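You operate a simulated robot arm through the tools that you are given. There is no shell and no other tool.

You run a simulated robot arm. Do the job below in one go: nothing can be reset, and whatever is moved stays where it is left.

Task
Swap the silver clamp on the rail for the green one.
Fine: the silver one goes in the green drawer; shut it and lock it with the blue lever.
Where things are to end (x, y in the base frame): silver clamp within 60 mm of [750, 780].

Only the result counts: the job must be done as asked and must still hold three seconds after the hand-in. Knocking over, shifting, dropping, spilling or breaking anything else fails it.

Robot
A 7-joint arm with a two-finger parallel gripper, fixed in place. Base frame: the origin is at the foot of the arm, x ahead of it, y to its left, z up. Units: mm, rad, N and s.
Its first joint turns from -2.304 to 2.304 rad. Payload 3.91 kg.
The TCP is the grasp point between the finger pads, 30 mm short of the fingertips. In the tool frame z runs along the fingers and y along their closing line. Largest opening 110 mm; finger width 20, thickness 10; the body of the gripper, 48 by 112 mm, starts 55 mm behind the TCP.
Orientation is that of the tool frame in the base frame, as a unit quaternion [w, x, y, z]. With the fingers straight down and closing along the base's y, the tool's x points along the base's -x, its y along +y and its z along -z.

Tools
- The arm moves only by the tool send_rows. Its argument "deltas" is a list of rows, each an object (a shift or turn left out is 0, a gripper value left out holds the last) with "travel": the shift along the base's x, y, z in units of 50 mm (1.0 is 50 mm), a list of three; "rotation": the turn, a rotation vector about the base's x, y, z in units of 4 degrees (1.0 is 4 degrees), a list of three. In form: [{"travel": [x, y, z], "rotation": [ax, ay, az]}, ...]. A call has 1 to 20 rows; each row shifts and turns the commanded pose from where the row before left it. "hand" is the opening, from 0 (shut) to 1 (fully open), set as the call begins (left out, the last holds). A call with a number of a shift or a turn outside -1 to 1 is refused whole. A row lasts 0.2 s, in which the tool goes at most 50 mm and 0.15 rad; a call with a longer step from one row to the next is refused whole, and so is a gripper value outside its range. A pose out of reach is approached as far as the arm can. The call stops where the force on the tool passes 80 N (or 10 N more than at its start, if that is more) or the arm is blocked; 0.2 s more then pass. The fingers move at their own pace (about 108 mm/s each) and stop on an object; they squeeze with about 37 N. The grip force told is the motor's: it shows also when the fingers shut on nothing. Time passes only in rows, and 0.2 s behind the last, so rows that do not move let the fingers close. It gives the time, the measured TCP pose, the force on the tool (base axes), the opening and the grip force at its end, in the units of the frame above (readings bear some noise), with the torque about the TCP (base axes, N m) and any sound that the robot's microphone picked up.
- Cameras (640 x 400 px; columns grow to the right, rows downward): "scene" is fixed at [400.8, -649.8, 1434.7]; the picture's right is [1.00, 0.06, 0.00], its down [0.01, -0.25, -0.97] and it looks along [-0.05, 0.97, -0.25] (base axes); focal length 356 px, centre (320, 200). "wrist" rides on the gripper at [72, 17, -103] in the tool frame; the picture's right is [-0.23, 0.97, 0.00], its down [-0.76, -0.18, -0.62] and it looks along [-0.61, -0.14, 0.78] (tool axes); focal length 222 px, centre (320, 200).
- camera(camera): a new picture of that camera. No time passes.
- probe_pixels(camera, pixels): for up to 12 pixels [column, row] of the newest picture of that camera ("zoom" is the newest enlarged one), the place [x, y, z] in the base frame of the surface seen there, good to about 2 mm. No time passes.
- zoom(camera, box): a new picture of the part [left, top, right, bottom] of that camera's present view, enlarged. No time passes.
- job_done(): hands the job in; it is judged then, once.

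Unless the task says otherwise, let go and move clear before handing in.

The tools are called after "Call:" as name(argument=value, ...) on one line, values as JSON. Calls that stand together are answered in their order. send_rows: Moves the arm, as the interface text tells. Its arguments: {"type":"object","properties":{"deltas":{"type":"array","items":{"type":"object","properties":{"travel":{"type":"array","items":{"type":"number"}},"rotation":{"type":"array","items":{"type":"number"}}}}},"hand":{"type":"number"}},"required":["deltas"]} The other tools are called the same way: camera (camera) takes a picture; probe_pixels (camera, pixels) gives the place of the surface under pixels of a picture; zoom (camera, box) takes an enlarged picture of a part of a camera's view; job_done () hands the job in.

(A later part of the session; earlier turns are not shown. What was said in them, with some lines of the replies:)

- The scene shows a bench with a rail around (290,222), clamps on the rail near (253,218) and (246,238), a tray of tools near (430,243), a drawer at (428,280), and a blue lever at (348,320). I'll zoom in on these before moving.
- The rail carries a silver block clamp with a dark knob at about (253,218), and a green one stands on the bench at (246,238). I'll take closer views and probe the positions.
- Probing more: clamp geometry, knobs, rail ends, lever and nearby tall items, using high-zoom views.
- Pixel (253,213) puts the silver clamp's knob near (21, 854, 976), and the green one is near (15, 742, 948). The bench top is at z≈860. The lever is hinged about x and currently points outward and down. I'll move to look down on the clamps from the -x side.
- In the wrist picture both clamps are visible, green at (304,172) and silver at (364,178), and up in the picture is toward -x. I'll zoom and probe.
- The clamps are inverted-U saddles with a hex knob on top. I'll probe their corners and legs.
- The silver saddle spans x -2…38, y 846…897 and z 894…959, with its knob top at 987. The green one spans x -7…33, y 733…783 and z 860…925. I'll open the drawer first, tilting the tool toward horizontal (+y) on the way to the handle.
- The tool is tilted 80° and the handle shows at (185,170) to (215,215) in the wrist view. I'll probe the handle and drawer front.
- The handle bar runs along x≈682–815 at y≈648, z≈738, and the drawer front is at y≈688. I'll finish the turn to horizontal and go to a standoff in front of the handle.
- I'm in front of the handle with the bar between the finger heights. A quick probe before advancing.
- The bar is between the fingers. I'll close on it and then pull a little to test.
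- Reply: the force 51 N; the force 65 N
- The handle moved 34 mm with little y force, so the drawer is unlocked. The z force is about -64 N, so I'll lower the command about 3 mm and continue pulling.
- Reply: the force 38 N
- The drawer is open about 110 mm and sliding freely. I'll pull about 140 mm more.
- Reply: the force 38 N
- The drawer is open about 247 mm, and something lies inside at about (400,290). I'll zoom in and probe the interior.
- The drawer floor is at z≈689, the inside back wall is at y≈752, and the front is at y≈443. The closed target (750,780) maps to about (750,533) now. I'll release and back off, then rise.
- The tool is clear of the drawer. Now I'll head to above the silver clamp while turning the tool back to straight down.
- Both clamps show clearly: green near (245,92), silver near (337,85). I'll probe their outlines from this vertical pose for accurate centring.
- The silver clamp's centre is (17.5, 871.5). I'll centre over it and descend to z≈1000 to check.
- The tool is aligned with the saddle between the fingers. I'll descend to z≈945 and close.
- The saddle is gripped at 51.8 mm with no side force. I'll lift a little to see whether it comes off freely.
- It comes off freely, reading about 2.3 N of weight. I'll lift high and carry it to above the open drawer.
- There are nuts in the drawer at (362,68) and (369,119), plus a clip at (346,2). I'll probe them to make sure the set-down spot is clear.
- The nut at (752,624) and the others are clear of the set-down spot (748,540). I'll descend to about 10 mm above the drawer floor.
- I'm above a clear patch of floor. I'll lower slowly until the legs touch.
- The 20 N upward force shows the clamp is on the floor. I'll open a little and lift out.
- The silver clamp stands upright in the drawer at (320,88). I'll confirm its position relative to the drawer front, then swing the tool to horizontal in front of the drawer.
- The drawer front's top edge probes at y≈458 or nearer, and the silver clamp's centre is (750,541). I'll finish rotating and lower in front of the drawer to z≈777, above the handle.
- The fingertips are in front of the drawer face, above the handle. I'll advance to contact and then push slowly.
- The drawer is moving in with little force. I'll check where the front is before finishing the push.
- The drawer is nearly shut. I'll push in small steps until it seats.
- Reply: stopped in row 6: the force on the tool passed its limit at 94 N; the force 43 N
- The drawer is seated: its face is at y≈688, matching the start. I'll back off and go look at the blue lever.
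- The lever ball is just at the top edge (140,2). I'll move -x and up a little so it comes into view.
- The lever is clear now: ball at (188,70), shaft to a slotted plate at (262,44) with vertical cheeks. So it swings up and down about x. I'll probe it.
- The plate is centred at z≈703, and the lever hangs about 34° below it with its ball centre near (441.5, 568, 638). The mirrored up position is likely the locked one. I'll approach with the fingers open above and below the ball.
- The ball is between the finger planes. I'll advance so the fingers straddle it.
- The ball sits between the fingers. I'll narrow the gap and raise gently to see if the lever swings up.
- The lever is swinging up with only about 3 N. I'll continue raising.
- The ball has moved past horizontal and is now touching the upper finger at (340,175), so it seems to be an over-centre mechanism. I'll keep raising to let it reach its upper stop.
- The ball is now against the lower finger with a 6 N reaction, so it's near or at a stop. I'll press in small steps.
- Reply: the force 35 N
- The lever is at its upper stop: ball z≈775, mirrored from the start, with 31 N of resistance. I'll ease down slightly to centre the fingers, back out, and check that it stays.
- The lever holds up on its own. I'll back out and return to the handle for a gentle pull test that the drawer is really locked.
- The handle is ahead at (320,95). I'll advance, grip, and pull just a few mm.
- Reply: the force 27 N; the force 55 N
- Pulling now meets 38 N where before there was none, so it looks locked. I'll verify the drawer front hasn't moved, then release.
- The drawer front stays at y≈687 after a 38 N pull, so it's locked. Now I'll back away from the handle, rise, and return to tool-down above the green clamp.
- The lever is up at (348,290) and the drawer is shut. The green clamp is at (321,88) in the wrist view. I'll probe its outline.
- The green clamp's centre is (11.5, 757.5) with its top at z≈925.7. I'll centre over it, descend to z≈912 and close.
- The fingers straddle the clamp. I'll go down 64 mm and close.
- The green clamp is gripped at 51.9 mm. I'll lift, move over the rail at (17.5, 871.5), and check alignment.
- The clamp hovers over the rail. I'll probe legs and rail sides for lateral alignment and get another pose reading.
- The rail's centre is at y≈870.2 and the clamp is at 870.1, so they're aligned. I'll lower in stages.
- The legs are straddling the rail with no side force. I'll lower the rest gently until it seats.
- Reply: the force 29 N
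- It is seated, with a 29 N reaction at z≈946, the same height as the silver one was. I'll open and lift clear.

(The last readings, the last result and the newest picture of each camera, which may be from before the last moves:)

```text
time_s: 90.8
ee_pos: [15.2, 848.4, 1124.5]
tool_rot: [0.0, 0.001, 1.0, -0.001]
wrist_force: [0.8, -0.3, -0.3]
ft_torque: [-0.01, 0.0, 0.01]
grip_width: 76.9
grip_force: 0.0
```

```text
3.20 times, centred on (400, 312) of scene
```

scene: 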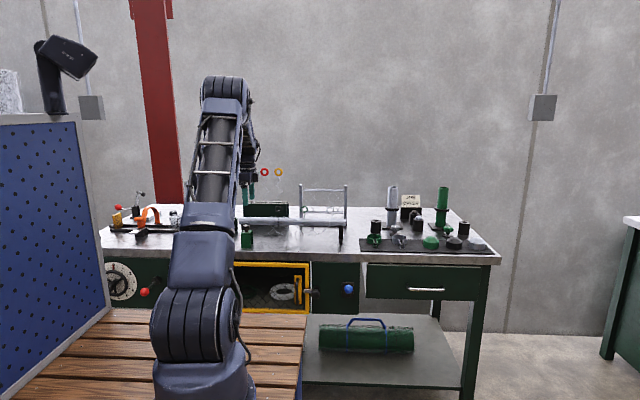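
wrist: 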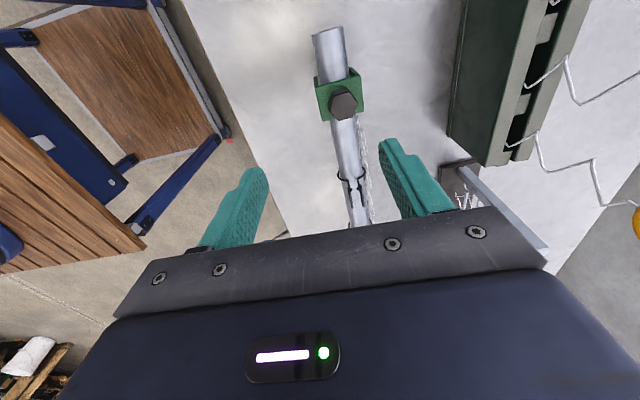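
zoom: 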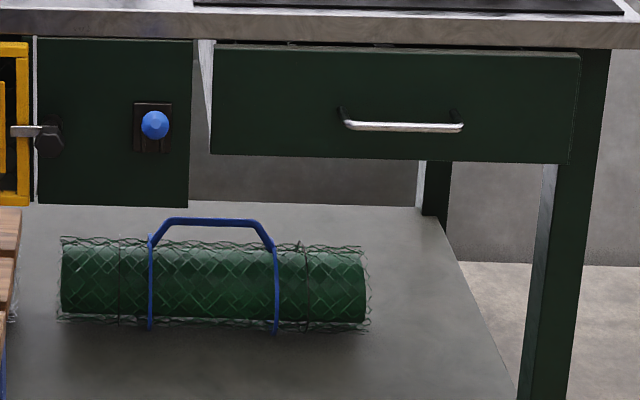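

The green clamp sits on the rail where the silver one was, the drawer is shut and the lever is up. One last probe of the positions before handing in.

Call:
camera(camera="scene")

Call:
probe_pixels(camera="wrist", pixels=[[318, 84], [358, 72], [325, 118], [362, 108], [344, 104]])

Call:
probe_pixels(camera="scene", pixels=[[348, 289], [428, 275], [370, 280], [426, 289]])

```text
taken
```

scene: 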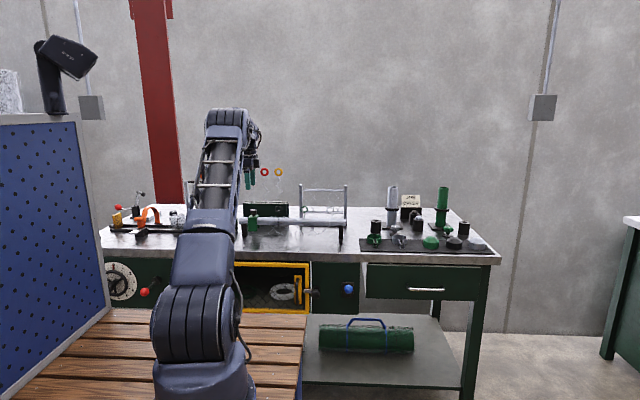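

```text
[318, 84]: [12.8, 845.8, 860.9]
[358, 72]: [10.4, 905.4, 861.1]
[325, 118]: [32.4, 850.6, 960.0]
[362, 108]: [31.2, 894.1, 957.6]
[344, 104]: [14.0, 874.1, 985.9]
```

```text
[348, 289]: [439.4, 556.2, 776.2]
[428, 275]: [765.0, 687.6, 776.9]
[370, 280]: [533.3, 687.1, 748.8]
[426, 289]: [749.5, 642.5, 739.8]
```

The green clamp is seated on the rail at (16, 872), with its top at z≈959. The drawer front is back at y≈687.5 and the lever ball is up at z≈776. Everything else is where it was, so I'm handing in.

Call:
job_done()

```text
The job is handed in.
```

The swap is done and handed in: the green clamp is on the rail and the silver one is locked in the green drawer.

- **Green clamp:** it sits on the rail where the silver one was, at about (16, 872), and at the same height.
- **Silver clamp:** I set it upright in the drawer while it was open. That puts it at about (750, 785) with the drawer shut, roughly 5 mm from the target. I worked this out from how far the drawer closed, because the clamp can't be seen once it's shut.
- **Drawer and lock:** the drawer is shut and the blue lever is up at its stop. After raising the lever I pulled on the handle with about 38 N and the drawer front moved at most 1 mm. Before that it had slid open freely.

The gripper is open and clear of everything. I saw nothing else knocked or shifted in the last pictures. That doesn't cover the nuts and clip inside the drawer, which are hidden now it's shut.
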